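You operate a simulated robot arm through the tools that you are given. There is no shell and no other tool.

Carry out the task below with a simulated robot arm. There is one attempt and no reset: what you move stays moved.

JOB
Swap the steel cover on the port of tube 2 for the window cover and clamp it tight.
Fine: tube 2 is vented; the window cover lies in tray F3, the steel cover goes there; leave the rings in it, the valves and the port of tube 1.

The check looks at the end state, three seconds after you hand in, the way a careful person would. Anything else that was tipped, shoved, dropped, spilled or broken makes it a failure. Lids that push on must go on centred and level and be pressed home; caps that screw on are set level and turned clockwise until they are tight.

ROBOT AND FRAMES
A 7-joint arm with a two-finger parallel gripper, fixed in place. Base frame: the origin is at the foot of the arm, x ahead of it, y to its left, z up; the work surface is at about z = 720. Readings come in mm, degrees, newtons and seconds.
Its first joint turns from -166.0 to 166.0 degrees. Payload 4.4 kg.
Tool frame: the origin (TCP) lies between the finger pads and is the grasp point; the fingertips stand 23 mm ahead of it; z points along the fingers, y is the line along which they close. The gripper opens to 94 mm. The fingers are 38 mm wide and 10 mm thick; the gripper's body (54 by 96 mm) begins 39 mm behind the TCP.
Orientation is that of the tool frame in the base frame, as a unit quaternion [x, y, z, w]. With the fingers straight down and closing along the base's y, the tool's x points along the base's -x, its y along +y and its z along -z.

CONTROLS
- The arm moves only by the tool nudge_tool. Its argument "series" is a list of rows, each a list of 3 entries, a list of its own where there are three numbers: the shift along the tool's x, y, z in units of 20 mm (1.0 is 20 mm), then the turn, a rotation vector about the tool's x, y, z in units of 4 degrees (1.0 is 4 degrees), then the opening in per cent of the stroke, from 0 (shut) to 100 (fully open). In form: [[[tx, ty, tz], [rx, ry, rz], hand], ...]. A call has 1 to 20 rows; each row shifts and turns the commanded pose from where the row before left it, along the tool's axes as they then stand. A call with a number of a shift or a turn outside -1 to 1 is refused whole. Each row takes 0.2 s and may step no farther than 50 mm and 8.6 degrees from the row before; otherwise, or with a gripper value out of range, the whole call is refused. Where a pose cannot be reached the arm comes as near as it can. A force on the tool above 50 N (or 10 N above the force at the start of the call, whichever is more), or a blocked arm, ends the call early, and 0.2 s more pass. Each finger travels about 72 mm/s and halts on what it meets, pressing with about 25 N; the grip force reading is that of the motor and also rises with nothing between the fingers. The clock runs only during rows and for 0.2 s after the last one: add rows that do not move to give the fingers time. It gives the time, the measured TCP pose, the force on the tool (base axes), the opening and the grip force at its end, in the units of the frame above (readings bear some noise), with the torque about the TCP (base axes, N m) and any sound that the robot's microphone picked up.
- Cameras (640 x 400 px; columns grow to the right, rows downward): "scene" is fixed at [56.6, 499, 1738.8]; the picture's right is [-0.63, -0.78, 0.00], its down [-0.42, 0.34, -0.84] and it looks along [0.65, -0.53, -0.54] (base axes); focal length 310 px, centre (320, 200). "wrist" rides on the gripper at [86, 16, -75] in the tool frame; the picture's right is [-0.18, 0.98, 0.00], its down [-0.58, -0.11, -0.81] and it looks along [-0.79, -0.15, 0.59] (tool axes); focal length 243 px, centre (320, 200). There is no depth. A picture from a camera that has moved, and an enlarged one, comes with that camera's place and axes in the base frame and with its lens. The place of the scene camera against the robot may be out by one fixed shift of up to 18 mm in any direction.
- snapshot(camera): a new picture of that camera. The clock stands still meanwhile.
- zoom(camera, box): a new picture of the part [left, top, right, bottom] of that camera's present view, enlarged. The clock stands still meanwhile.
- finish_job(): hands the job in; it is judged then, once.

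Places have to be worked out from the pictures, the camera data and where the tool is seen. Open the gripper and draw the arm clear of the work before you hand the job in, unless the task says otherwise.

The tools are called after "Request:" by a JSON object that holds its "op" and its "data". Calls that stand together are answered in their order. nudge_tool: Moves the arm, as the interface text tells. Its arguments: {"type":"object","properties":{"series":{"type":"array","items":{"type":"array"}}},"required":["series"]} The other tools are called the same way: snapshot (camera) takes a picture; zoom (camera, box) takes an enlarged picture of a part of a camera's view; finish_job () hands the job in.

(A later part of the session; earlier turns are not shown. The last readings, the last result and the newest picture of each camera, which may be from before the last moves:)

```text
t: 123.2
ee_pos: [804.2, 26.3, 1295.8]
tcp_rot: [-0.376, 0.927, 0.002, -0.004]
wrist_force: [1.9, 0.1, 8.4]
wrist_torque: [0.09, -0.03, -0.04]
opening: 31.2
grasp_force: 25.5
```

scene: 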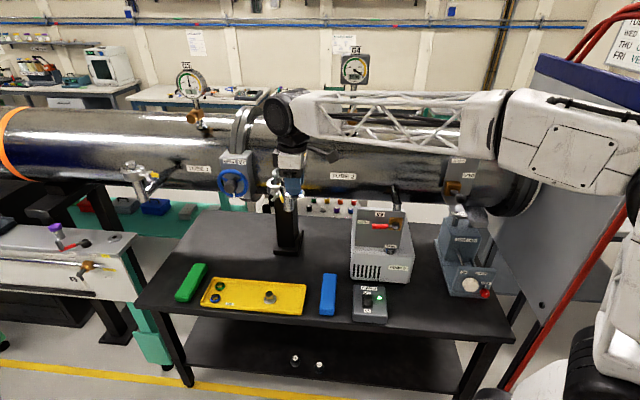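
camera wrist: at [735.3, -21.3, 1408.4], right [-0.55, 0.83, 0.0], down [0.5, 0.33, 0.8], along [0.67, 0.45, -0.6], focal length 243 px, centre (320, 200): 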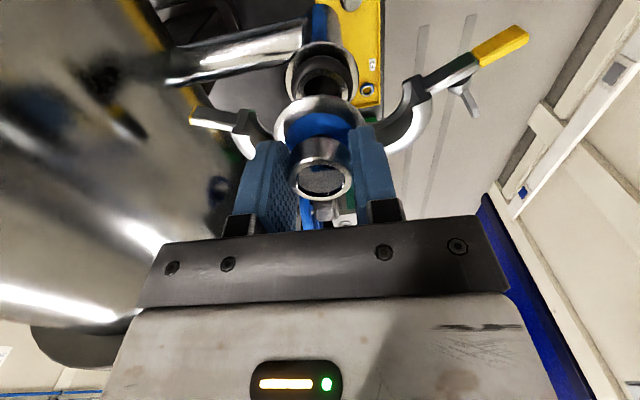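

Contact at 8 N with negligible side load. I'll press lightly to seat it, then look.

Request:
{"op": "nudge_tool", "data": {"series": [[[0, 0, 0.03], [0, 0, 0], 0], [[0, 0, 0], [0, 0, 0], 0]]}}

Request:
{"op": "zoom", "data": {"camera": "scene", "box": [270, 165, 305, 192]}}

Request:
{"op": "zoom", "data": {"camera": "wrist", "box": [250, 30, 390, 150]}}

```text
t: 123.8
ee_pos: [803.7, 27.9, 1294.7]
tcp_rot: [-0.377, 0.926, 0.001, -0.003]
wrist_force: [3.8, -2.1, 12.4]
wrist_torque: [-0.08, -0.17, 0.0]
opening: 31.0
grasp_force: 25.5
```

```text
14.81 times, centred on (288, 178) of scene
camera zoom: at [56.6, 499.0, 1738.8], right [-0.63, -0.78, 0.0], down [-0.42, 0.34, -0.84], along [0.65, -0.53, -0.54], focal length 4596 px, centre (802, 518)
```

zoom: 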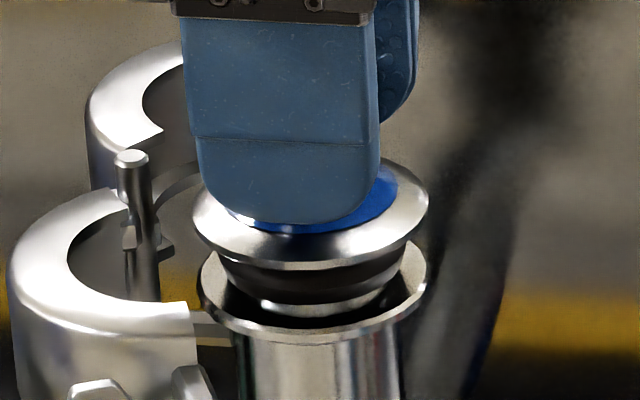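

```text
3.33 times, centred on (320, 90) of wrist
camera zoom: at [731.9, -21.2, 1368.7], right [-0.55, 0.83, 0.0], down [0.5, 0.33, 0.8], along [0.67, 0.45, -0.6], focal length 809 px, centre (320, 567)
```

zoom: 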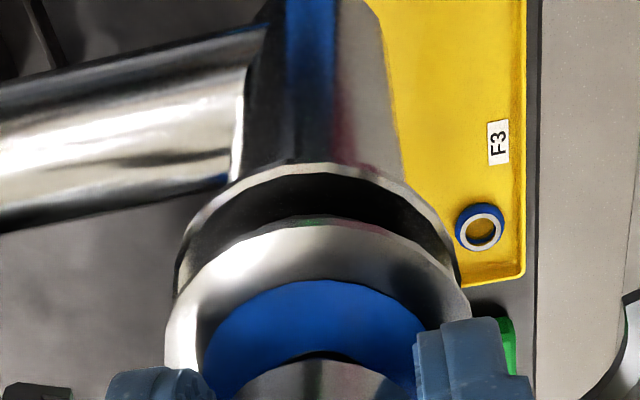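

Looks seated; for comparison I'll take the same enlarged view as I had of the steel cover on the port.

Request:
{"op": "zoom", "data": {"camera": "scene", "box": [262, 160, 312, 200]}}

```text
10.00 times, centred on (287, 180) of scene
camera zoom: at [56.6, 499.0, 1738.8], right [-0.63, -0.78, 0.0], down [-0.42, 0.34, -0.84], along [0.65, -0.53, -0.54], focal length 3103 px, centre (650, 400)
```

zoom: 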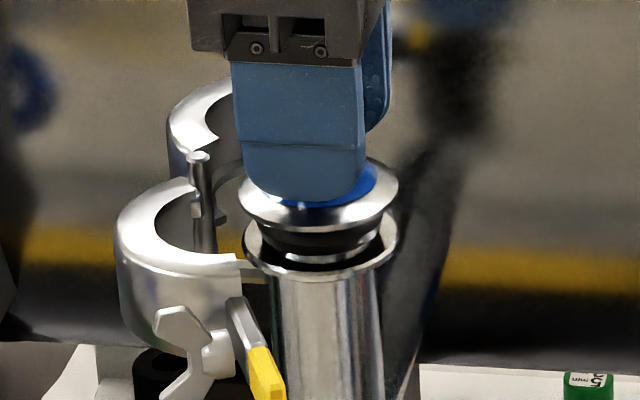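

Matches the steel cover's former position within ~0.5 mm, level and seated. Releasing and rising.

Request:
{"op": "nudge_tool", "data": {"series": [[[0, 0, 0], [0, 0, 0], 45], [[0, 0, 0], [0, 0, 0], 58], [[0, 0, 0], [0, 0, 0], 58], [[0, 0, -0.5], [0, 0, 0], 58], [[0, 0, -1], [0, 0, 0], 58], [[0, 0, -1], [0, 0, 0], 58], [[0, 0, -1], [0, 0, 0], 58], [[0, 0, 0], [0, 0, 0], 58]]}}

Request:
{"op": "zoom", "data": {"camera": "scene", "box": [262, 160, 312, 200]}}

Request:
{"op": "snapshot", "data": {"camera": "wrist"}}

Request:
{"op": "zoom", "data": {"camera": "wrist", "box": [270, 30, 370, 160]}}

```text
t: 125.7
ee_pos: [805.7, 27.4, 1362.6]
tcp_rot: [-0.376, 0.926, 0.002, -0.003]
wrist_force: [0.4, -0.6, 0.5]
wrist_torque: [-0.01, -0.02, -0.02]
opening: 54.4
grasp_force: 0.1
```

```text
10.00 times, centred on (287, 180) of scene
camera zoom: at [56.6, 499.0, 1738.8], right [-0.63, -0.78, 0.0], down [-0.42, 0.34, -0.84], along [0.65, -0.53, -0.54], focal length 3103 px, centre (650, 400)
```

zoom: 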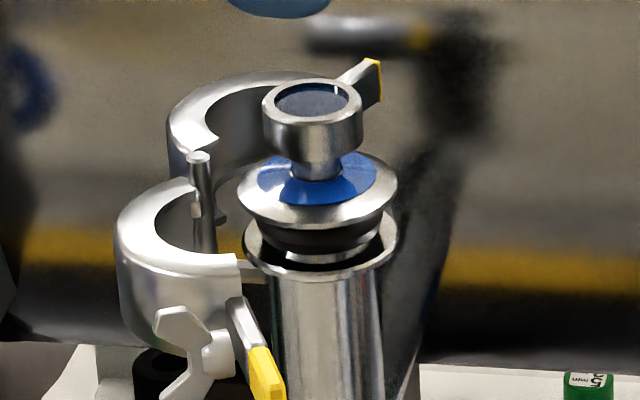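

```text
taken
camera wrist: at [732.8, -20.7, 1437.9], right [-0.55, 0.83, 0.0], down [0.5, 0.33, 0.8], along [0.67, 0.45, -0.6], focal length 243 px, centre (320, 200)
```

wrist: 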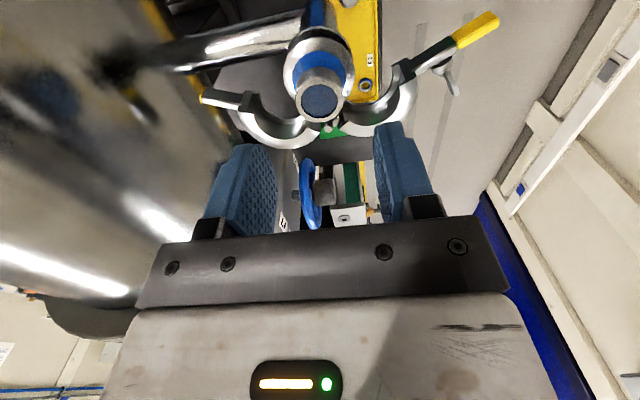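

```text
3.08 times, centred on (320, 95) of wrist
camera zoom: at [732.8, -20.7, 1437.9], right [-0.55, 0.83, 0.0], down [0.5, 0.33, 0.8], along [0.67, 0.45, -0.6], focal length 746 px, centre (320, 523)
```

zoom: 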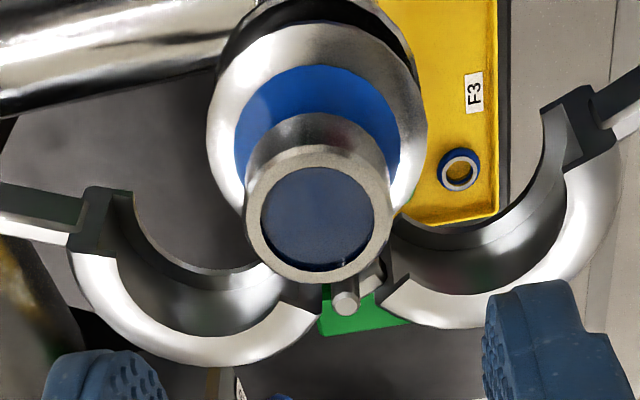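

The window cover sits exactly as the steel one did. Now I'll go back to the yellow grip: turn the hand to the open-jaw angle and move above it.

Request:
{"op": "nudge_tool", "data": {"series": [[[0, 0, 0], [0, 0, 1], 43], [[0, 0, 0], [0, 0, 1], 43], [[0, 0, 0], [0, 0, 1], 43], [[0, 0, 0], [0, 0, 1], 43], [[0, 0, 0], [0, 0, 1], 43], [[0, 0, 0], [0, 0, 1], 43], [[0, 0, 0], [0, 0, 1], 43], [[0, 0, 0], [0, 0, 1], 43], [[0, 0, 0], [0, 0, 1], 43], [[0, 0, 0], [0, 0, 1], 43], [[0, 0, 0], [0, 0, 1], 43], [[0, 0, 0], [0, 0, 1], 43], [[0, 0, 0], [0, 0, 1], 43], [[0, 0, 0], [0, 0, 1], 43], [[0, 0, 0], [0, 0, 1], 43], [[0, 0, 0], [0, 0, 1], 43], [[0, 0, 0], [0, 0, 1], 43], [[0, 0, 0], [0, 0, 0.4], 43]]}}

Request:
{"op": "nudge_tool", "data": {"series": [[[0.848, 0.231, 0], [0, 0, 0], 43], [[0.848, 0.231, 0], [0, 0, 0], 43], [[0.848, 0.231, 0], [0, 0, 0], 43], [[0.848, 0.231, 0], [0, 0, 0], 43], [[0.848, 0.231, 0], [0, 0, 0], 43], [[0.848, 0.231, 0], [0, 0, 0], 43], [[0.848, 0.231, 0], [0, 0, 0], 43], [[0, 0, 0], [0, 0, 0], 43]]}}

Request:
{"op": "snapshot", "data": {"camera": "wrist"}}

Request:
{"op": "zoom", "data": {"camera": "wrist", "box": [260, 50, 400, 200]}}

Request:
{"op": "zoom", "data": {"camera": "scene", "box": [250, 140, 330, 210]}}

```text
t: 129.4
ee_pos: [804.2, 27.7, 1362.7]
tcp_rot: [0.221, 0.975, -0.001, -0.003]
wrist_force: [0.9, 0.1, 0.1]
wrist_torque: [-0.03, -0.01, 0.0]
opening: 40.4
grasp_force: 0.1
```

```text
t: 131.2
ee_pos: [710.8, 109.2, 1365.3]
tcp_rot: [0.221, 0.975, 0.0, -0.004]
wrist_force: [0.4, -0.4, 0.4]
wrist_torque: [-0.01, -0.01, 0.01]
opening: 40.6
grasp_force: 0.0
```

```text
taken
camera wrist: at [640.8, 160.1, 1440.0], right [0.59, 0.81, 0.0], down [0.48, -0.35, 0.8], along [0.65, -0.47, -0.6], focal length 243 px, centre (320, 200)
```

wrist: 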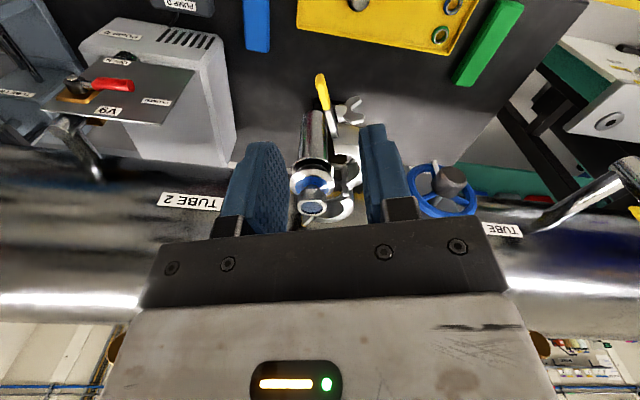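

```text
2.67 times, centred on (330, 125) of wrist
camera zoom: at [640.8, 160.1, 1440.0], right [0.59, 0.81, 0.0], down [0.48, -0.35, 0.8], along [0.65, -0.47, -0.6], focal length 647 px, centre (293, 400)
```

zoom: 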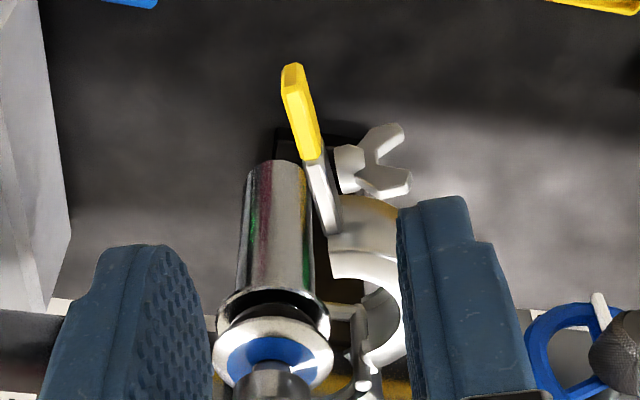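

```text
5.71 times, centred on (290, 175) of scene
camera zoom: at [56.6, 499.0, 1738.8], right [-0.63, -0.78, 0.0], down [-0.42, 0.34, -0.84], along [0.65, -0.53, -0.54], focal length 1773 px, centre (491, 343)
```

zoom: 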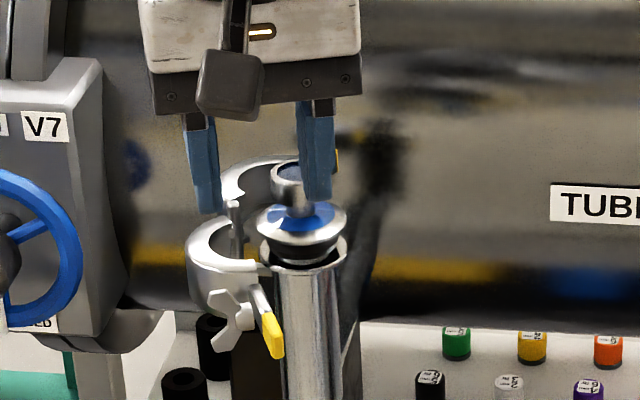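

The grip is right below between the fingers. Descending around it and closing.

Request:
{"op": "nudge_tool", "data": {"series": [[[0, 0, 1], [0, 0, 0], 43], [[0, 0, 1], [0, 0, 0], 43], [[0, 0, 1], [0, 0, 0], 43], [[0, 0, 1], [0, 0, 0], 43], [[0, 0, 0.7], [0, 0, 0], 43], [[0, 0, 0.6], [0, 0, 0], 43], [[0, 0, 0], [0, 0, 0], 43]]}}

Request:
{"op": "zoom", "data": {"camera": "wrist", "box": [240, 80, 420, 230]}}

Request:
{"op": "zoom", "data": {"camera": "scene", "box": [250, 140, 330, 210]}}

```text
t: 132.8
ee_pos: [709.8, 106.0, 1257.5]
tcp_rot: [0.219, 0.976, 0.0, -0.003]
wrist_force: [0.2, -0.4, 1.2]
wrist_torque: [0.05, 0.01, 0.0]
opening: 40.4
grasp_force: 0.0
```

```text
2.67 times, centred on (330, 155) of wrist
camera zoom: at [639.5, 158.8, 1332.5], right [0.59, 0.81, 0.0], down [0.48, -0.35, 0.8], along [0.65, -0.47, -0.6], focal length 647 px, centre (293, 320)
```

zoom: 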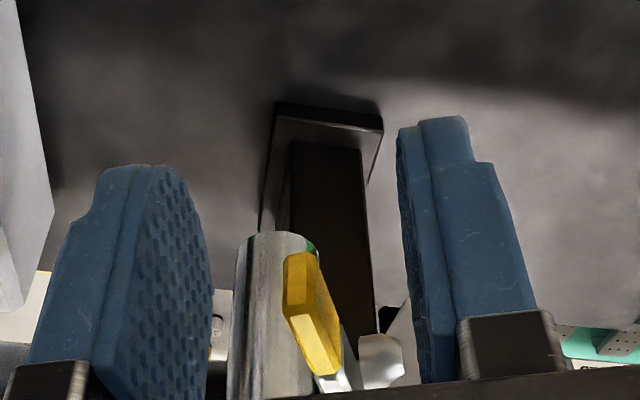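

```text
5.71 times, centred on (290, 175) of scene
camera zoom: at [56.6, 499.0, 1738.8], right [-0.63, -0.78, 0.0], down [-0.42, 0.34, -0.84], along [0.65, -0.53, -0.54], focal length 1773 px, centre (491, 343)
```

zoom: 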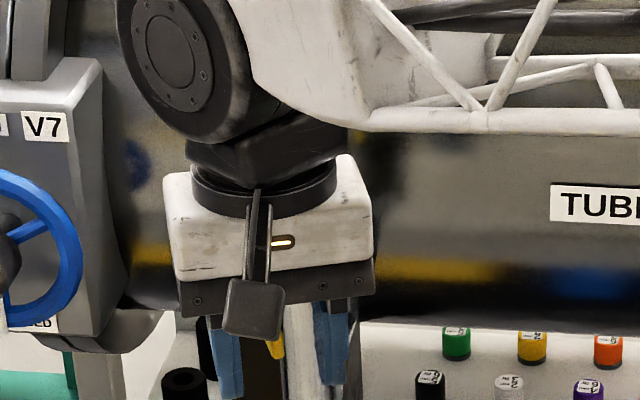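

Same relative position as in the first grasp. Closing on the grip.

Request:
{"op": "nudge_tool", "data": {"series": [[[0, 0, 0], [0, 0, 0], 0], [[0, 0, 0], [0, 0, 0], 0], [[0, 0, 0], [0, 0, 0], 0], [[0, 0, 0], [0, 0, 0], 0]]}}

```text
t: 133.8
ee_pos: [709.3, 106.5, 1258.9]
tcp_rot: [0.219, 0.976, -0.001, -0.004]
wrist_force: [0.3, 0.9, -1.2]
wrist_torque: [0.08, -0.13, 0.53]
opening: 7.5
grasp_force: 44.9
```

Gripped (7.5 mm). Swinging the jaws closed along the reverse arc, in stages.

Request:
{"op": "nudge_tool", "data": {"series": [[[-0.006, -0.227, 0], [0, 0, -0.5], 0], [[-0.006, -0.227, 0], [0, 0, -0.5], 0], [[-0.006, -0.227, 0], [0, 0, -0.5], 0], [[-0.006, -0.227, 0], [0, 0, -0.5], 0], [[-0.006, -0.227, 0], [0, 0, -0.5], 0], [[-0.006, -0.227, 0], [0, 0, -0.5], 0]]}}

```text
t: 135.2
ee_pos: [703.4, 80.3, 1258.8]
tcp_rot: [0.116, 0.993, 0.0, -0.004]
wrist_force: [8.1, 3.1, -14.2]
wrist_torque: [0.06, -0.09, 0.59]
opening: 7.4
grasp_force: 44.9
```

Loads are low (16 N). Continuing the closing arc.

Request:
{"op": "nudge_tool", "data": {"series": [[[-0.016, -0.227, 0.02], [0, 0, -0.5], 0], [[-0.006, -0.227, 0], [0, 0, -0.5], 0], [[-0.006, -0.227, 0], [0, 0, -0.5], 0], [[-0.006, -0.227, 0], [0, 0, -0.5], 0], [[-0.006, -0.227, 0], [0, 0, -0.5], 0], [[-0.006, -0.227, 0], [0, 0, -0.5], 0], [[-0.006, -0.227, 0], [0, 0, -0.5], 0], [[-0.006, -0.227, 0], [0, 0, -0.5], 0]]}}

Request:
{"op": "zoom", "data": {"camera": "scene", "box": [250, 140, 330, 210]}}

```text
t: 137.1
ee_pos: [699.3, 46.4, 1258.2]
tcp_rot: [-0.024, 1.0, 0.001, -0.003]
wrist_force: [26.9, 5.4, -2.9]
wrist_torque: [-0.09, -0.19, 0.61]
opening: 7.4
grasp_force: 45.1
```

```text
5.71 times, centred on (290, 175) of scene
camera zoom: at [56.6, 499.0, 1738.8], right [-0.63, -0.78, 0.0], down [-0.42, 0.34, -0.84], along [0.65, -0.53, -0.54], focal length 1773 px, centre (491, 343)
```

zoom: 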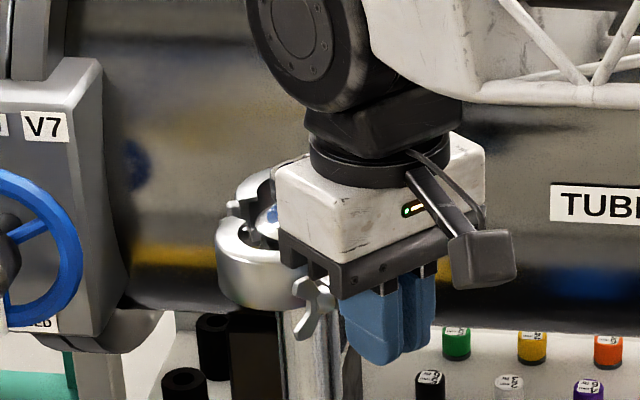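

Pull toward the hinge of 27 N — correcting 1 mm inward and continuing.

Request:
{"op": "nudge_tool", "data": {"series": [[[-0.05, -0.227, 0], [0, 0, -0.5], 0], [[-0.01, -0.227, 0], [0, 0, -0.5], 0], [[-0.01, -0.227, 0], [0, 0, -0.5], 0], [[-0.01, -0.227, 0], [0, 0, -0.5], 0], [[-0.01, -0.227, 0], [0, 0, -0.5], 0], [[-0.01, -0.227, 0], [0, 0, -0.5], 0], [[-0.01, -0.227, 0], [0, 0, -0.5], 0], [[-0.01, -0.227, 0], [0, 0, -0.5], 0]]}}

```text
t: 138.8
ee_pos: [707.9, 11.5, 1258.3]
tcp_rot: [-0.161, 0.987, 0.001, -0.004]
wrist_force: [-27.0, -4.2, -4.1]
wrist_torque: [-0.3, 0.43, 0.56]
opening: 7.2
grasp_force: 45.2
```

About 26° remain. Correcting outward and continuing.

Request:
{"op": "nudge_tool", "data": {"series": [[[0.04, -0.227, 0], [0, 0, -0.5], 0], [[-0.006, -0.227, 0], [0, 0, -0.5], 0], [[-0.006, -0.227, 0], [0, 0, -0.5], 0], [[-0.006, -0.227, 0], [0, 0, -0.5], 0], [[-0.006, -0.227, 0], [0, 0, -0.5], 0], [[-0.006, -0.227, 0], [0, 0, -0.5], 0], [[-0.006, -0.227, 0], [0, 0, -0.5], 0], [[-0.006, -0.227, 0], [0, 0, -0.5], 0]]}}

Request:
{"op": "zoom", "data": {"camera": "scene", "box": [250, 140, 330, 210]}}

```text
t: 140.7
ee_pos: [720.7, -21.1, 1259.3]
tcp_rot: [-0.299, 0.954, 0.002, -0.003]
wrist_force: [21.2, 19.3, -6.1]
wrist_torque: [-0.04, -0.3, 0.56]
opening: 6.9
grasp_force: 45.6
```

```text
5.71 times, centred on (290, 175) of scene
camera zoom: at [56.6, 499.0, 1738.8], right [-0.63, -0.78, 0.0], down [-0.42, 0.34, -0.84], along [0.65, -0.53, -0.54], focal length 1773 px, centre (491, 343)
```

zoom: 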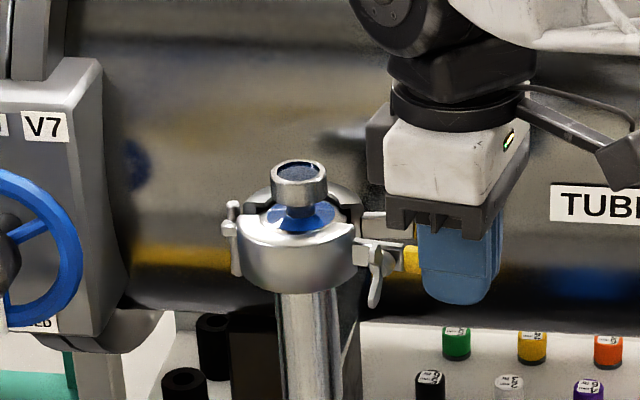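

About 9° remain; the jaws are coming around the flanges evenly. Three more rows, then fine steps.

Request:
{"op": "nudge_tool", "data": {"series": [[[-0.045, -0.227, 0], [0, 0, -0.5], 0], [[-0.008, -0.227, 0], [0, 0, -0.5], 0], [[-0.008, -0.227, 0], [0, 0, -0.5], 0]]}}

Request:
{"op": "zoom", "data": {"camera": "scene", "box": [255, 150, 335, 200]}}

```text
t: 141.4
ee_pos: [730.4, -31.9, 1259.0]
tcp_rot: [-0.347, 0.938, 0.002, -0.003]
wrist_force: [-16.0, -8.6, 3.8]
wrist_torque: [-0.5, 0.3, 0.52]
opening: 6.8
grasp_force: 44.9
```

```text
8.00 times, centred on (295, 175) of scene
camera zoom: at [56.6, 499.0, 1738.8], right [-0.63, -0.78, 0.0], down [-0.42, 0.34, -0.84], along [0.65, -0.53, -0.54], focal length 2482 px, centre (520, 400)
```

zoom: 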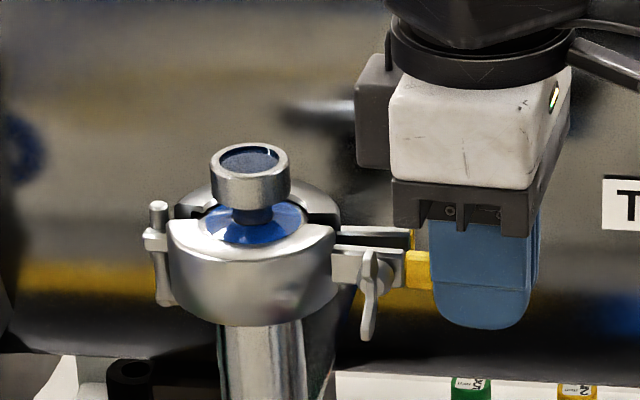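

Almost closed. Fine 1° steps now, watching the reaction.

Request:
{"op": "nudge_tool", "data": {"series": [[[0.02, -0.114, 0], [0, 0, -0.25], 0], [[-0.002, -0.114, 0], [0, 0, -0.25], 0], [[0, 0, 0], [0, 0, 0], 0]]}}

Request:
{"op": "nudge_tool", "data": {"series": [[[-0.002, -0.114, 0], [0, 0, -0.25], 0], [[0, 0, 0], [0, 0, 0], 0]]}}

Request:
{"op": "zoom", "data": {"camera": "scene", "box": [255, 150, 335, 200]}}

```text
t: 142.2
ee_pos: [733.1, -36.0, 1257.8]
tcp_rot: [-0.364, 0.932, 0.002, -0.003]
wrist_force: [-26.2, -19.4, 4.7]
wrist_torque: [-0.26, 0.03, 0.55]
opening: 6.9
grasp_force: 44.9
```

```text
t: 142.8
ee_pos: [735.5, -36.8, 1259.1]
tcp_rot: [-0.371, 0.928, 0.002, -0.004]
wrist_force: [-30.0, -14.2, 5.5]
wrist_torque: [-0.21, 0.04, 0.67]
opening: 7.0
grasp_force: 44.8
```

```text
8.00 times, centred on (295, 175) of scene
camera zoom: at [56.6, 499.0, 1738.8], right [-0.63, -0.78, 0.0], down [-0.42, 0.34, -0.84], along [0.65, -0.53, -0.54], focal length 2482 px, centre (520, 400)
```

zoom: 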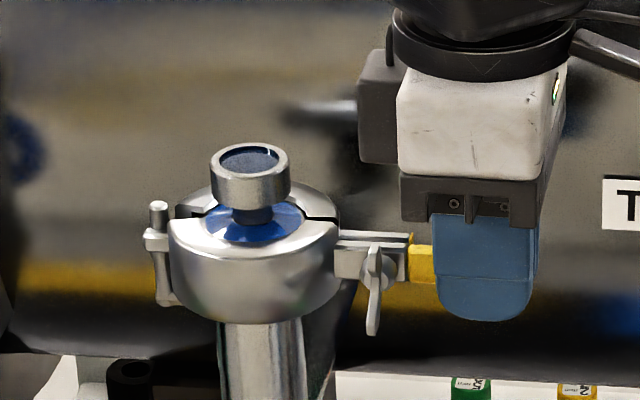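

Jaws look closed (224°). One last small push with the outward load relieved.

Request:
{"op": "nudge_tool", "data": {"series": [[[0.045, -0.06, 0], [0, 0, -0.12], 0], [[0, 0, 0], [0, 0, 0], 0]]}}

Request:
{"op": "zoom", "data": {"camera": "scene", "box": [270, 165, 320, 200]}}

```text
t: 143.4
ee_pos: [735.7, -37.2, 1258.2]
tcp_rot: [-0.376, 0.927, 0.002, -0.003]
wrist_force: [-16.1, 18.6, 7.2]
wrist_torque: [-0.02, 0.01, 0.79]
opening: 6.6
grasp_force: 45.5
```

```text
11.43 times, centred on (295, 182) of scene
camera zoom: at [56.6, 499.0, 1738.8], right [-0.63, -0.78, 0.0], down [-0.42, 0.34, -0.84], along [0.65, -0.53, -0.54], focal length 3546 px, centre (606, 400)
```

zoom: 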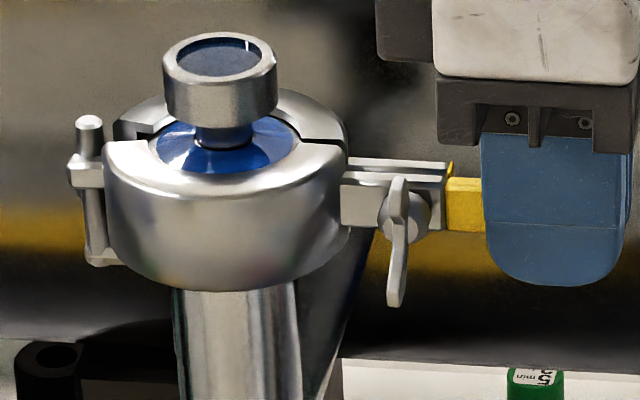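

Closed: 25 N reaction against further closing, jaws seated round both flanges. Releasing the grip and rising.

Request:
{"op": "nudge_tool", "data": {"series": [[[0, 0, 0], [0, 0, 0], 43], [[0, 0, 0], [0, 0, 0], 43], [[0, 0, -0.5], [0, 0, 0], 43], [[0, 0, -1], [0, 0, 0], 43], [[0, 0, -1], [0, 0, 0], 43], [[0, 0, -1], [0, 0, 0], 100], [[0, 0, -1], [0, 0, 0], 100], [[0, 0, -0.5], [0, 0, 0], 100], [[0, 0, 0], [0, 0, 0], 100]]}}

Request:
{"op": "zoom", "data": {"camera": "scene", "box": [255, 150, 335, 200]}}

Request:
{"op": "zoom", "data": {"camera": "wrist", "box": [240, 60, 420, 200]}}

```text
t: 145.4
ee_pos: [736.3, -37.9, 1358.8]
tcp_rot: [-0.376, 0.927, 0.001, -0.004]
wrist_force: [-0.1, 0.5, -0.2]
wrist_torque: [-0.02, 0.0, 0.0]
opening: 94.3
grasp_force: 0.1
```

```text
8.00 times, centred on (295, 175) of scene
camera zoom: at [56.6, 499.0, 1738.8], right [-0.63, -0.78, 0.0], down [-0.42, 0.34, -0.84], along [0.65, -0.53, -0.54], focal length 2482 px, centre (520, 400)
```

zoom: 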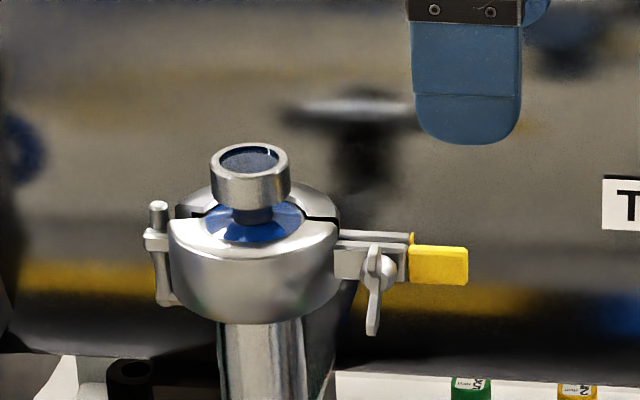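

```text
2.86 times, centred on (330, 130) of wrist
camera zoom: at [663.4, -86.6, 1432.9], right [-0.55, 0.83, 0.01], down [0.5, 0.33, 0.8], along [0.67, 0.45, -0.6], focal length 693 px, centre (291, 400)
```

zoom: 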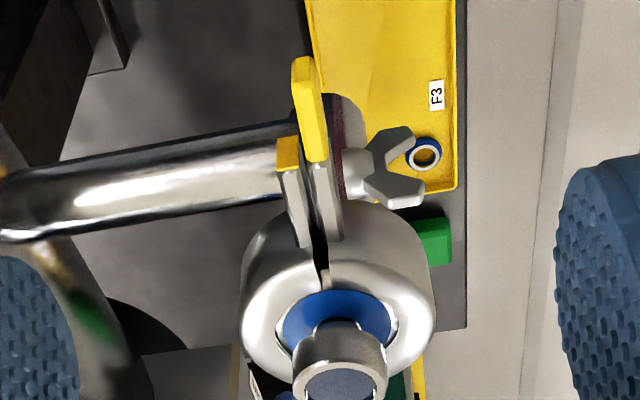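

The clamp stayed closed. Now back to the horizontal pose facing the wing nut, by retracing my earlier turn in reverse.

Request:
{"op": "nudge_tool", "data": {"series": [[[-0.271, 0.887, 0.04], [0, 0, 0], 100], [[-0.271, 0.887, 0.04], [0, 0, 0], 100], [[-0.271, 0.887, 0.04], [0, 0, 0], 100], [[-0.271, 0.887, 0.04], [0, 0, 0], 100], [[-0.271, 0.887, 0.04], [0, 0, 0], 100], [[-0.271, 0.887, 0.04], [0, 0, 0], 100], [[-0.271, 0.887, 0.04], [0, 0, 0], 100], [[0, 0, 0], [0, -0.675, 0], 100], [[0, 0, 0], [0.9623, 0.9623, -0.9623], 100], [[0, 0, 0], [0.9623, 0.9623, -0.9623], 100], [[0, 0, 0], [0.9623, 0.9623, -0.9623], 100], [[0, 0, 0], [0.9623, 0.9623, -0.9623], 100], [[0, 0, 0], [0.9623, 0.9623, -0.9623], 100], [[0, 0, 0], [0.9623, 0.9623, -0.9623], 100], [[0, 0, 0], [0.9623, 0.9623, -0.9623], 100], [[0, 0, 0], [0.9623, 0.9623, -0.9623], 100], [[0, 0, 0], [0.9623, 0.9623, -0.9623], 100], [[0, 0, 0], [0.9623, 0.9623, -0.9623], 100]]}}

Request:
{"op": "nudge_tool", "data": {"series": [[[0, 0, 0], [0.9623, 0.9623, -0.9623], 100], [[0, 0, 0], [0.9623, 0.9623, -0.9623], 100], [[0, 0, 0], [0.9623, 0.9623, -0.9623], 100], [[0, 0, 0], [0.9623, 0.9623, -0.9623], 100], [[0, 0, 0], [0.9623, 0.9623, -0.9623], 100], [[0, 0, 0], [0.9623, 0.9623, -0.9623], 100], [[0, 0, 0], [0.9623, 0.9623, -0.9623], 100], [[0, 0, 0], [0.9623, 0.9623, -0.9623], 100], [[0, 0, 0], [0, 0, 0], 100]]}}

Request:
{"op": "snapshot", "data": {"camera": "wrist"}}

```text
t: 149.2
ee_pos: [678.8, 76.8, 1353.7]
tcp_rot: [-0.606, 0.664, -0.41, -0.156]
wrist_force: [-0.4, -0.4, 0.4]
wrist_torque: [0.04, -0.01, 0.0]
opening: 93.7
grasp_force: 0.0
```

```text
t: 151.2
ee_pos: [677.9, 78.1, 1351.5]
tcp_rot: [0.647, -0.289, 0.655, 0.261]
wrist_force: [-0.9, 0.3, -0.5]
wrist_torque: [0.01, 0.01, -0.02]
opening: 94.0
grasp_force: 0.2
```

```text
taken
camera wrist: at [611.7, 117.0, 1437.7], right [-0.7, -0.68, -0.22], down [-0.47, 0.67, -0.57], along [0.54, -0.3, -0.79], focal length 243 px, centre (320, 200)
```

wrist: 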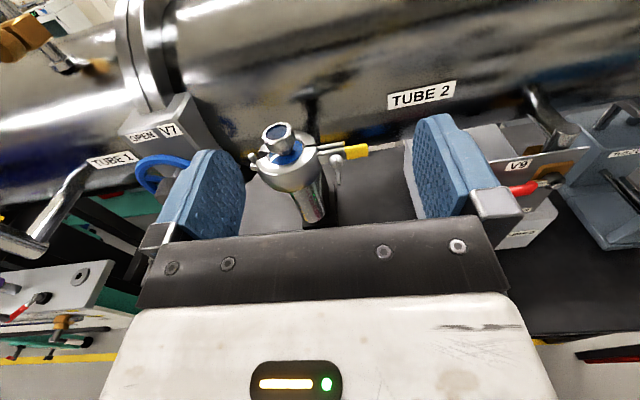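

Back in the horizontal pose. Lowering 100 mm to the nut's level and looking.

Request:
{"op": "nudge_tool", "data": {"series": [[[-1, 0, 0], [0, 0, 0], 100], [[-1, 0, 0], [0, 0, 0], 100], [[-1, 0, 0], [0, 0, 0], 100], [[-1, 0, 0], [0, 0, 0], 60], [[-0.95, 0, 0], [0, 0, 0], 27], [[0, 0, 0], [0, 0, 0], 27], [[0, 0, 0], [0, 0, 0], 27]]}}

Request:
{"op": "snapshot", "data": {"camera": "wrist"}}

Request:
{"op": "zoom", "data": {"camera": "wrist", "box": [260, 30, 380, 125]}}

```text
t: 152.8
ee_pos: [680.9, 81.1, 1255.0]
tcp_rot: [0.647, -0.29, 0.655, 0.261]
wrist_force: [-0.9, 0.2, 0.6]
wrist_torque: [-0.01, -0.02, 0.01]
opening: 25.3
grasp_force: 0.1
```

```text
taken
camera wrist: at [615.4, 120.4, 1340.4], right [-0.7, -0.68, -0.23], down [-0.47, 0.67, -0.57], along [0.54, -0.3, -0.79], focal length 243 px, centre (320, 200)
```

wrist: 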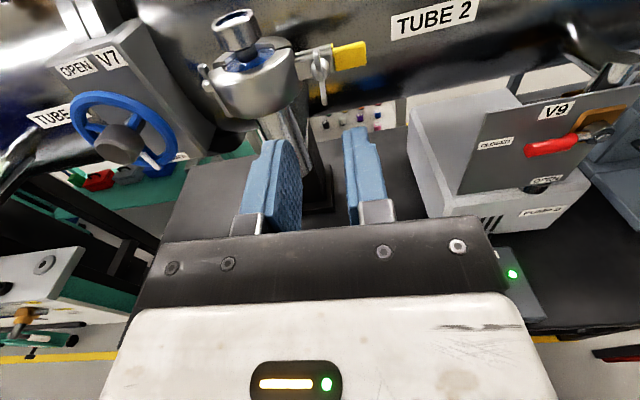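

```text
4.21 times, centred on (320, 78) of wrist
camera zoom: at [615.4, 120.4, 1340.4], right [-0.7, -0.68, -0.23], down [-0.47, 0.67, -0.57], along [0.54, -0.3, -0.79], focal length 1022 px, centre (320, 716)
```

zoom: 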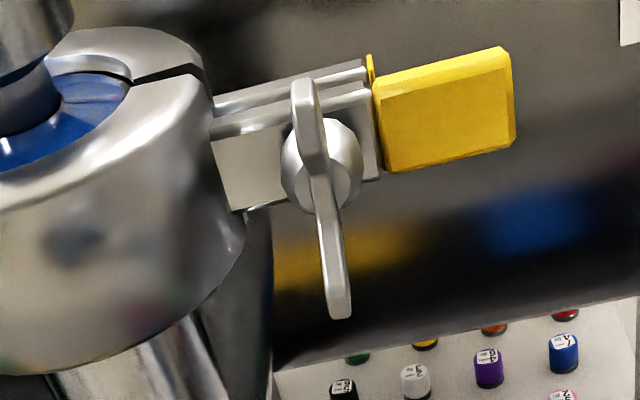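

The nut's wings are upright and in line with the pads; I'm ~2 mm high. I'll correct, narrow to 10 mm and advance 68 mm, then check.

Request:
{"op": "nudge_tool", "data": {"series": [[[-0.085, 0.015, 0], [0, 0, 0], 11], [[0, 0, 0.6], [0, 0, 0], 11], [[0, 0, 0.8], [0, 0, 0], 11], [[0, 0, 0.8], [0, 0, 0], 11], [[0, 0, 0.7], [0, 0, 0], 11], [[0, 0, 0.5], [0, 0, 0], 11], [[0, 0, 0], [0, 0, 0], 11]]}}

Request:
{"op": "zoom", "data": {"camera": "wrist", "box": [270, 60, 390, 160]}}

Request:
{"op": "zoom", "data": {"camera": "scene", "box": [255, 150, 335, 200]}}

```text
t: 154.4
ee_pos: [727.2, 31.2, 1252.8]
tcp_rot: [0.647, -0.291, 0.655, 0.261]
wrist_force: [-1.1, 0.5, -0.7]
wrist_torque: [0.0, -0.02, 0.0]
opening: 10.3
grasp_force: 0.0
```

```text
4.00 times, centred on (330, 110) of wrist
camera zoom: at [661.9, 70.8, 1337.9], right [-0.7, -0.68, -0.23], down [-0.47, 0.67, -0.57], along [0.54, -0.29, -0.79], focal length 970 px, centre (280, 560)
```

zoom: 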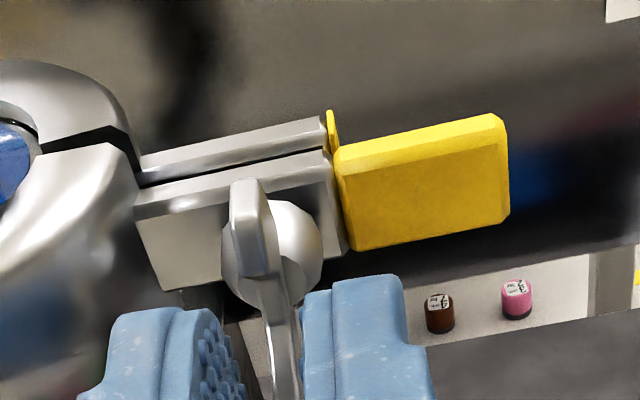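

```text
8.00 times, centred on (295, 175) of scene
camera zoom: at [56.6, 499.0, 1738.8], right [-0.63, -0.78, 0.0], down [-0.42, 0.34, -0.84], along [0.65, -0.53, -0.54], focal length 2482 px, centre (520, 400)
```

zoom: 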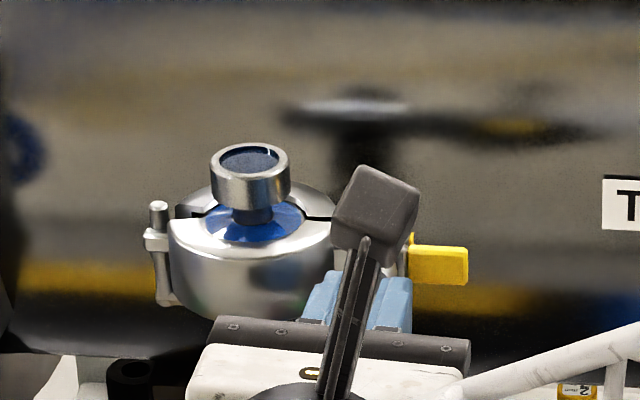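

The plate sits ~1.5 mm toward -y (matches the earlier good grip line). Shifting that and advancing the last 16 mm.

Request:
{"op": "nudge_tool", "data": {"series": [[[0, -0.075, 0], [0, 0, 0.2], 11], [[0, 0, 0.3], [0, 0, 0], 11], [[0, 0, 0.3], [0, 0, 0], 11], [[0, 0, 0.2], [0, 0, 0], 11], [[0, 0, 0], [0, 0, 0], 11]]}}

Request:
{"op": "zoom", "data": {"camera": "wrist", "box": [270, 80, 390, 180]}}

```text
t: 155.7
ee_pos: [738.8, 20.7, 1252.3]
tcp_rot: [0.645, -0.294, 0.657, 0.256]
wrist_force: [-6.6, 5.7, 1.3]
wrist_torque: [-0.04, -0.05, 0.03]
opening: 10.2
grasp_force: 0.0
```

```text
4.00 times, centred on (330, 130) of wrist
camera zoom: at [672.5, 59.4, 1337.3], right [-0.7, -0.68, -0.24], down [-0.46, 0.68, -0.57], along [0.55, -0.29, -0.79], focal length 970 px, centre (280, 480)
```

zoom: 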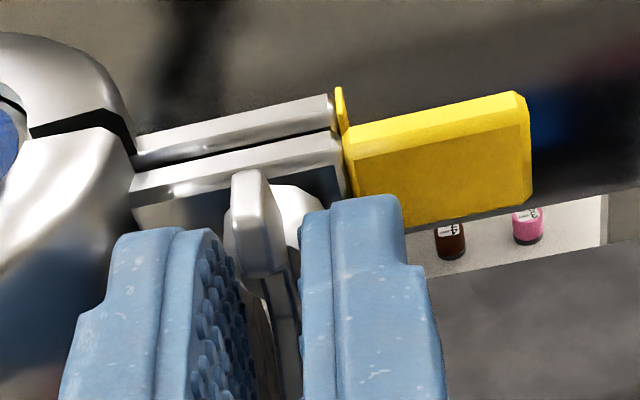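

Slight contact (9 N) at the tips; I'll back off 1 mm and close on the wings.

Request:
{"op": "nudge_tool", "data": {"series": [[[0, 0, -0.05], [0, 0, 0], 11], [[0, 0, 0], [0, 0, 0], 0], [[0, 0, 0], [0, 0, 0], 0], [[0, 0, 0], [0, 0, 0], 0]]}}

Request:
{"op": "zoom", "data": {"camera": "wrist", "box": [270, 80, 390, 180]}}

```text
t: 156.7
ee_pos: [738.7, 20.5, 1251.0]
tcp_rot: [0.645, -0.295, 0.657, 0.257]
wrist_force: [-6.5, 3.1, -1.4]
wrist_torque: [0.02, 0.0, 0.29]
opening: 2.9
grasp_force: 45.0
```

```text
4.00 times, centred on (330, 130) of wrist
camera zoom: at [672.3, 59.7, 1337.2], right [-0.7, -0.67, -0.24], down [-0.46, 0.68, -0.57], along [0.55, -0.29, -0.79], focal length 970 px, centre (280, 480)
```

zoom: 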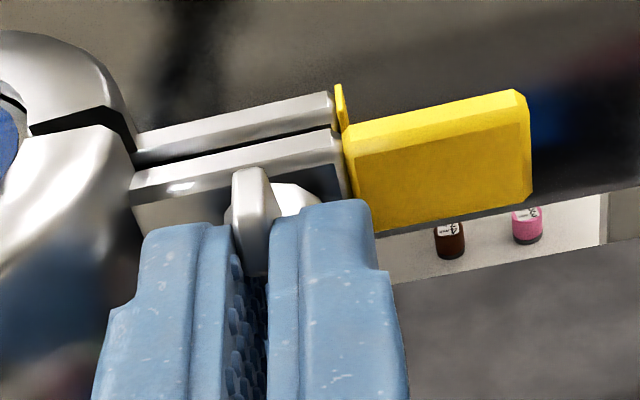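

Gripped with low load. Turning clockwise (positive) in stages.

Request:
{"op": "nudge_tool", "data": {"series": [[[0, 0, 0], [0, 0, 1], 0], [[0, 0, 0], [0, 0, 1], 0], [[0, 0, 0], [0, 0, 1], 0], [[0, 0, 0], [0, 0, 1], 0], [[0, 0, 0], [0, 0, 1], 0], [[0, 0, 0], [0, 0, 1], 0]]}}

Request:
{"op": "zoom", "data": {"camera": "wrist", "box": [270, 80, 390, 180]}}

```text
t: 158.1
ee_pos: [739.2, 22.7, 1252.6]
tcp_rot: [0.57, -0.422, 0.696, 0.114]
wrist_force: [4.9, 2.2, -10.5]
wrist_torque: [-0.04, -0.02, 0.12]
opening: 3.0
grasp_force: 44.9
```

```text
4.00 times, centred on (330, 130) of wrist
camera zoom: at [648.4, 38.0, 1321.4], right [-0.57, -0.55, -0.61], down [-0.3, 0.83, -0.46], along [0.76, -0.08, -0.64], focal length 970 px, centre (280, 480)
```

zoom: 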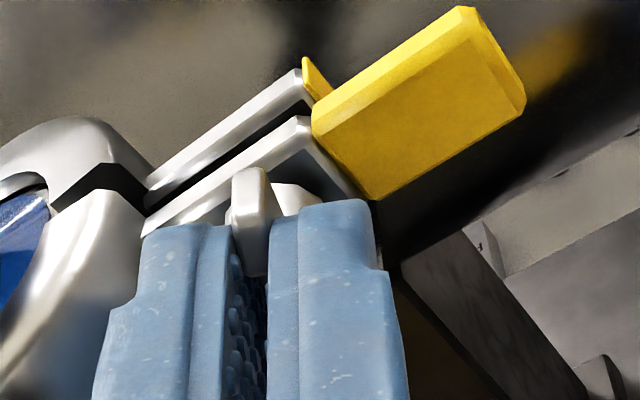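

Nut follows easily. Continuing clockwise.

Request:
{"op": "nudge_tool", "data": {"series": [[[0, 0, 0], [0, 0, 1], 0], [[0, 0, 0], [0, 0, 1], 0], [[0, 0, 0], [0, 0, 1], 0], [[0, 0, 0], [0, 0, 1], 0], [[0, 0, 0], [0, 0, 1], 0], [[0, 0, 0], [0, 0, 1], 0], [[0, 0, 0], [0, 0, 1], 0], [[0, 0, 0], [0, 0, 1], 0]]}}

```text
t: 159.8
ee_pos: [738.9, 23.0, 1252.1]
tcp_rot: [0.431, -0.563, 0.701, -0.082]
wrist_force: [14.3, 13.5, 7.9]
wrist_torque: [0.16, 0.22, 1.2]
opening: 2.7
grasp_force: 44.8
```

Total 56°, modest side loads. Relieving and continuing.

Request:
{"op": "nudge_tool", "data": {"series": [[[-0.02, -0.03, 0], [0, 0, 1], 0], [[0, 0, 0], [0, 0, 1], 0], [[0, 0, 0], [0, 0, 1], 0], [[0, 0, 0], [0, 0, 1], 0], [[0, 0, 0], [0, 0, 1], 0], [[0, 0, 0], [0, 0, 1], 0], [[0, 0, 0], [0, 0, 1], 0], [[0, 0, 0], [0, 0, 1], 0]]}}

Request:
{"op": "zoom", "data": {"camera": "wrist", "box": [270, 80, 390, 180]}}

```text
t: 161.7
ee_pos: [739.2, 21.8, 1253.3]
tcp_rot: [-0.259, 0.66, -0.651, 0.272]
wrist_force: [10.7, -1.8, 16.2]
wrist_torque: [-0.28, -0.19, 0.37]
opening: 2.8
grasp_force: 44.5
```

```text
4.00 times, centred on (330, 130) of wrist
camera zoom: at [625.9, 16.0, 1234.7], right [0.14, 0.15, -0.98], down [-0.15, 0.98, 0.13], along [0.98, 0.12, 0.16], focal length 970 px, centre (280, 480)
```

zoom: 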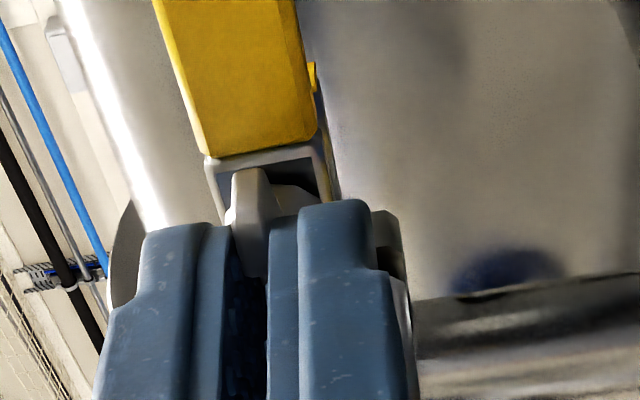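

88° so far. Relieving 0.5 mm and continuing another 24°.

Request:
{"op": "nudge_tool", "data": {"series": [[[-0.01, -0.025, 0.01], [0, 0, 1], 0], [[0, 0, 0], [0, 0, 1], 0], [[0, 0, 0], [0, 0, 1], 0], [[0, 0, 0], [0, 0, 1], 0], [[0, 0, 0], [0, 0, 1], 0], [[0, 0, 0], [0, 0, 1], 0]]}}

```text
t: 163.1
ee_pos: [740.4, 21.8, 1253.9]
tcp_rot: [-0.115, 0.7, -0.58, 0.401]
wrist_force: [-11.5, -23.4, 17.1]
wrist_torque: [-0.35, -0.27, -0.29]
opening: 2.8
grasp_force: 44.7
```

112°, no tightening torque yet. Relieve and continue in smaller steps.

Request:
{"op": "nudge_tool", "data": {"series": [[[0.025, -0.045, 0], [0, 0, 0.5], 0], [[0, 0, 0], [0, 0, 0.5], 0], [[0, 0, 0], [0, 0, 1], 0], [[0, 0, 0], [0, 0, 0.5], 0]]}}

Request:
{"op": "zoom", "data": {"camera": "wrist", "box": [270, 80, 390, 180]}}

```text
t: 164.1
ee_pos: [738.5, 23.2, 1254.1]
tcp_rot: [-0.055, 0.707, -0.543, 0.451]
wrist_force: [25.9, -7.3, 16.6]
wrist_torque: [-0.39, -0.33, 0.34]
opening: 2.9
grasp_force: 44.9
```

```text
4.00 times, centred on (330, 130) of wrist
camera zoom: at [643.1, 33.4, 1190.1], right [0.51, 0.5, -0.7], down [-0.26, 0.86, 0.43], along [0.82, -0.04, 0.58], focal length 970 px, centre (280, 480)
```

zoom: 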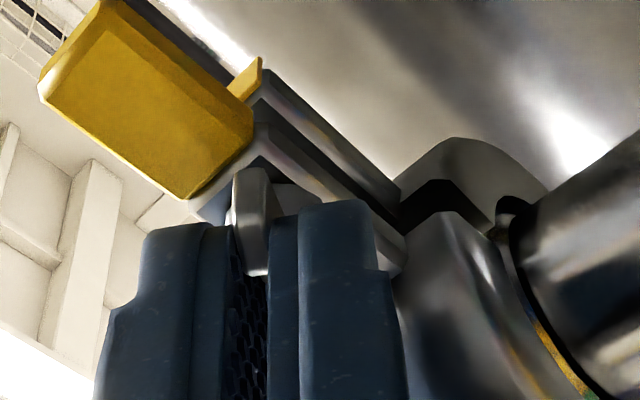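

122°, the nut is drawing the hand in (23 N along its axis), so I'll follow it forward a bit and keep turning.

Request:
{"op": "nudge_tool", "data": {"series": [[[-0.03, -0.01, 0.04], [0, 0, 0.5], 0], [[0, 0, 0], [0, 0, 0.5], 0], [[0, 0, 0], [0, 0, 0.5], 0], [[0, 0, 0], [0, 0, 0.5], 0]]}}

```text
t: 165.1
ee_pos: [739.1, 20.4, 1253.0]
tcp_rot: [-0.006, 0.709, -0.51, 0.487]
wrist_force: [-5.1, -6.6, 9.4]
wrist_torque: [-1.75, 0.67, 0.47]
opening: 3.8
grasp_force: 44.7
```

Torque now 1.7 N·m resisting clockwise turning at ~130° — the nut is tightening at its original position. A little more to make sure it's fully tight.

Request:
{"op": "nudge_tool", "data": {"series": [[[0, 0, 0], [0, 0, 0.5], 0], [[0, 0, 0], [0, 0, 0.5], 0], [[0, 0, 0], [0, 0, 0], 0]]}}

Request:
{"op": "zoom", "data": {"camera": "wrist", "box": [270, 80, 390, 180]}}

```text
t: 165.8
ee_pos: [739.2, 20.3, 1253.6]
tcp_rot: [0.019, 0.709, -0.492, 0.505]
wrist_force: [-4.0, -0.4, 4.8]
wrist_torque: [-1.61, 0.79, 0.46]
opening: 6.2
grasp_force: 44.6
```

```text
4.00 times, centred on (330, 130) of wrist
camera zoom: at [654.3, 42.4, 1179.0], right [0.61, 0.59, -0.53], down [-0.33, 0.8, 0.51], along [0.72, -0.13, 0.68], focal length 970 px, centre (280, 480)
```

zoom: 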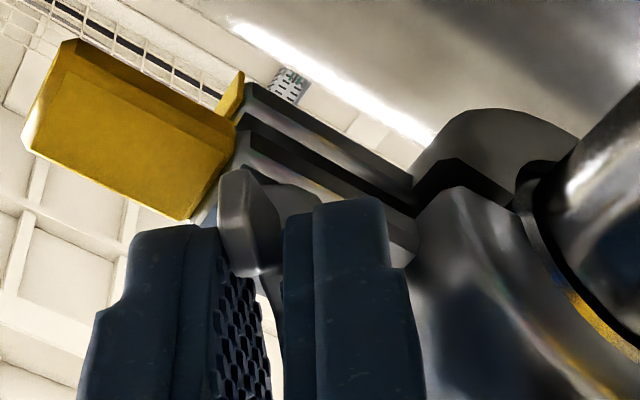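

The nut no longer moves while the fingers are pried to 6 mm — it is fully tight, back at its original angle. I'll turn back to unload the pads, release and withdraw straight out.

Request:
{"op": "nudge_tool", "data": {"series": [[[0, 0, 0], [0, 0, -1], 0], [[0, 0, 0], [0, 0, -1], 0], [[0, 0, 0], [0, 0, -0.8], 0], [[0, 0, 0], [0, 0, 0], 0]]}}

```text
t: 166.8
ee_pos: [740.4, 20.2, 1253.3]
tcp_rot: [-0.05, 0.708, -0.54, 0.453]
wrist_force: [-14.6, -7.3, -4.9]
wrist_torque: [-0.04, -0.08, -0.11]
opening: 2.8
grasp_force: 45.6
```

Torque is zero with the pads flat at exactly the nut's original tight angle. Releasing and withdrawing.

Request:
{"op": "nudge_tool", "data": {"series": [[[0, 0, 0], [0, 0, 0], 10], [[0, 0, 0], [0, 0, 0], 10], [[0, 0, -0.3], [0, 0, 0], 10], [[0, 0, -0.6], [0, 0, 0], 10], [[0, 0, -1], [0, 0, 0], 10], [[0, 0, -1], [0, 0, 0], 40], [[0, 0, -1], [0, 0, 0], 100], [[0, 0, -1], [0, 0, 0], 100], [[0, 0, -1], [0, 0, 0], 100], [[0, 0, 0], [0, 0, 0], 100]]}}

Request:
{"op": "zoom", "data": {"camera": "wrist", "box": [250, 20, 410, 150]}}

Request:
{"op": "zoom", "data": {"camera": "scene", "box": [255, 150, 335, 200]}}

Request:
{"op": "snapshot", "data": {"camera": "scene"}}

```text
t: 169.1
ee_pos: [656.5, 106.7, 1255.1]
tcp_rot: [-0.05, 0.707, -0.54, 0.454]
wrist_force: [-0.2, 0.5, 0.1]
wrist_torque: [0.01, 0.02, -0.04]
opening: 93.9
grasp_force: 0.1
```

```text
3.08 times, centred on (330, 85) of wrist
camera zoom: at [561.6, 118.7, 1190.2], right [0.52, 0.51, -0.69], down [-0.27, 0.86, 0.43], along [0.81, -0.04, 0.58], focal length 746 px, centre (289, 554)
```

zoom: 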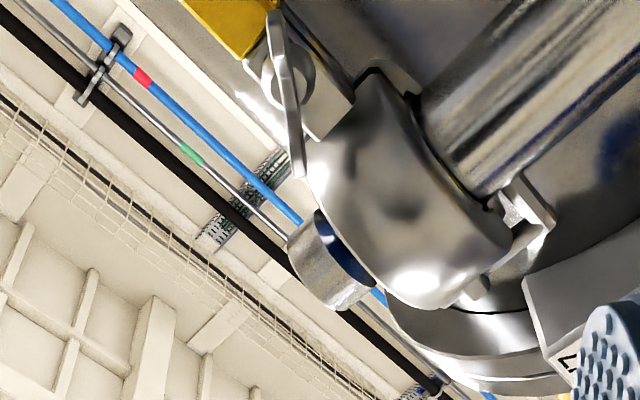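

```text
8.00 times, centred on (295, 175) of scene
camera zoom: at [56.6, 499.0, 1738.8], right [-0.63, -0.78, 0.0], down [-0.42, 0.34, -0.84], along [0.65, -0.53, -0.54], focal length 2482 px, centre (520, 400)
```

zoom: 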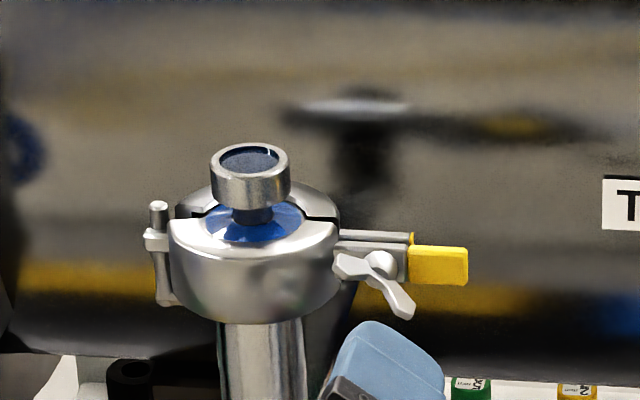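

```text
taken
```

scene: 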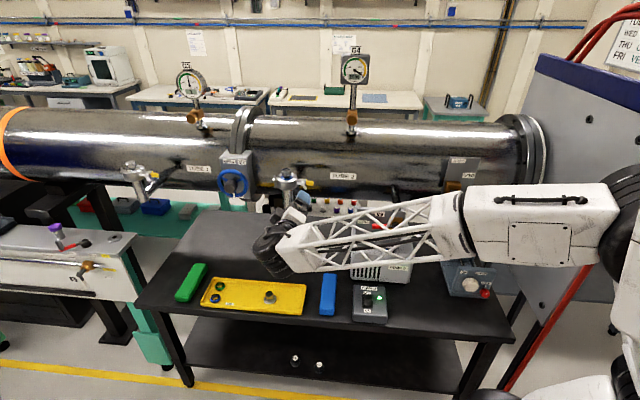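

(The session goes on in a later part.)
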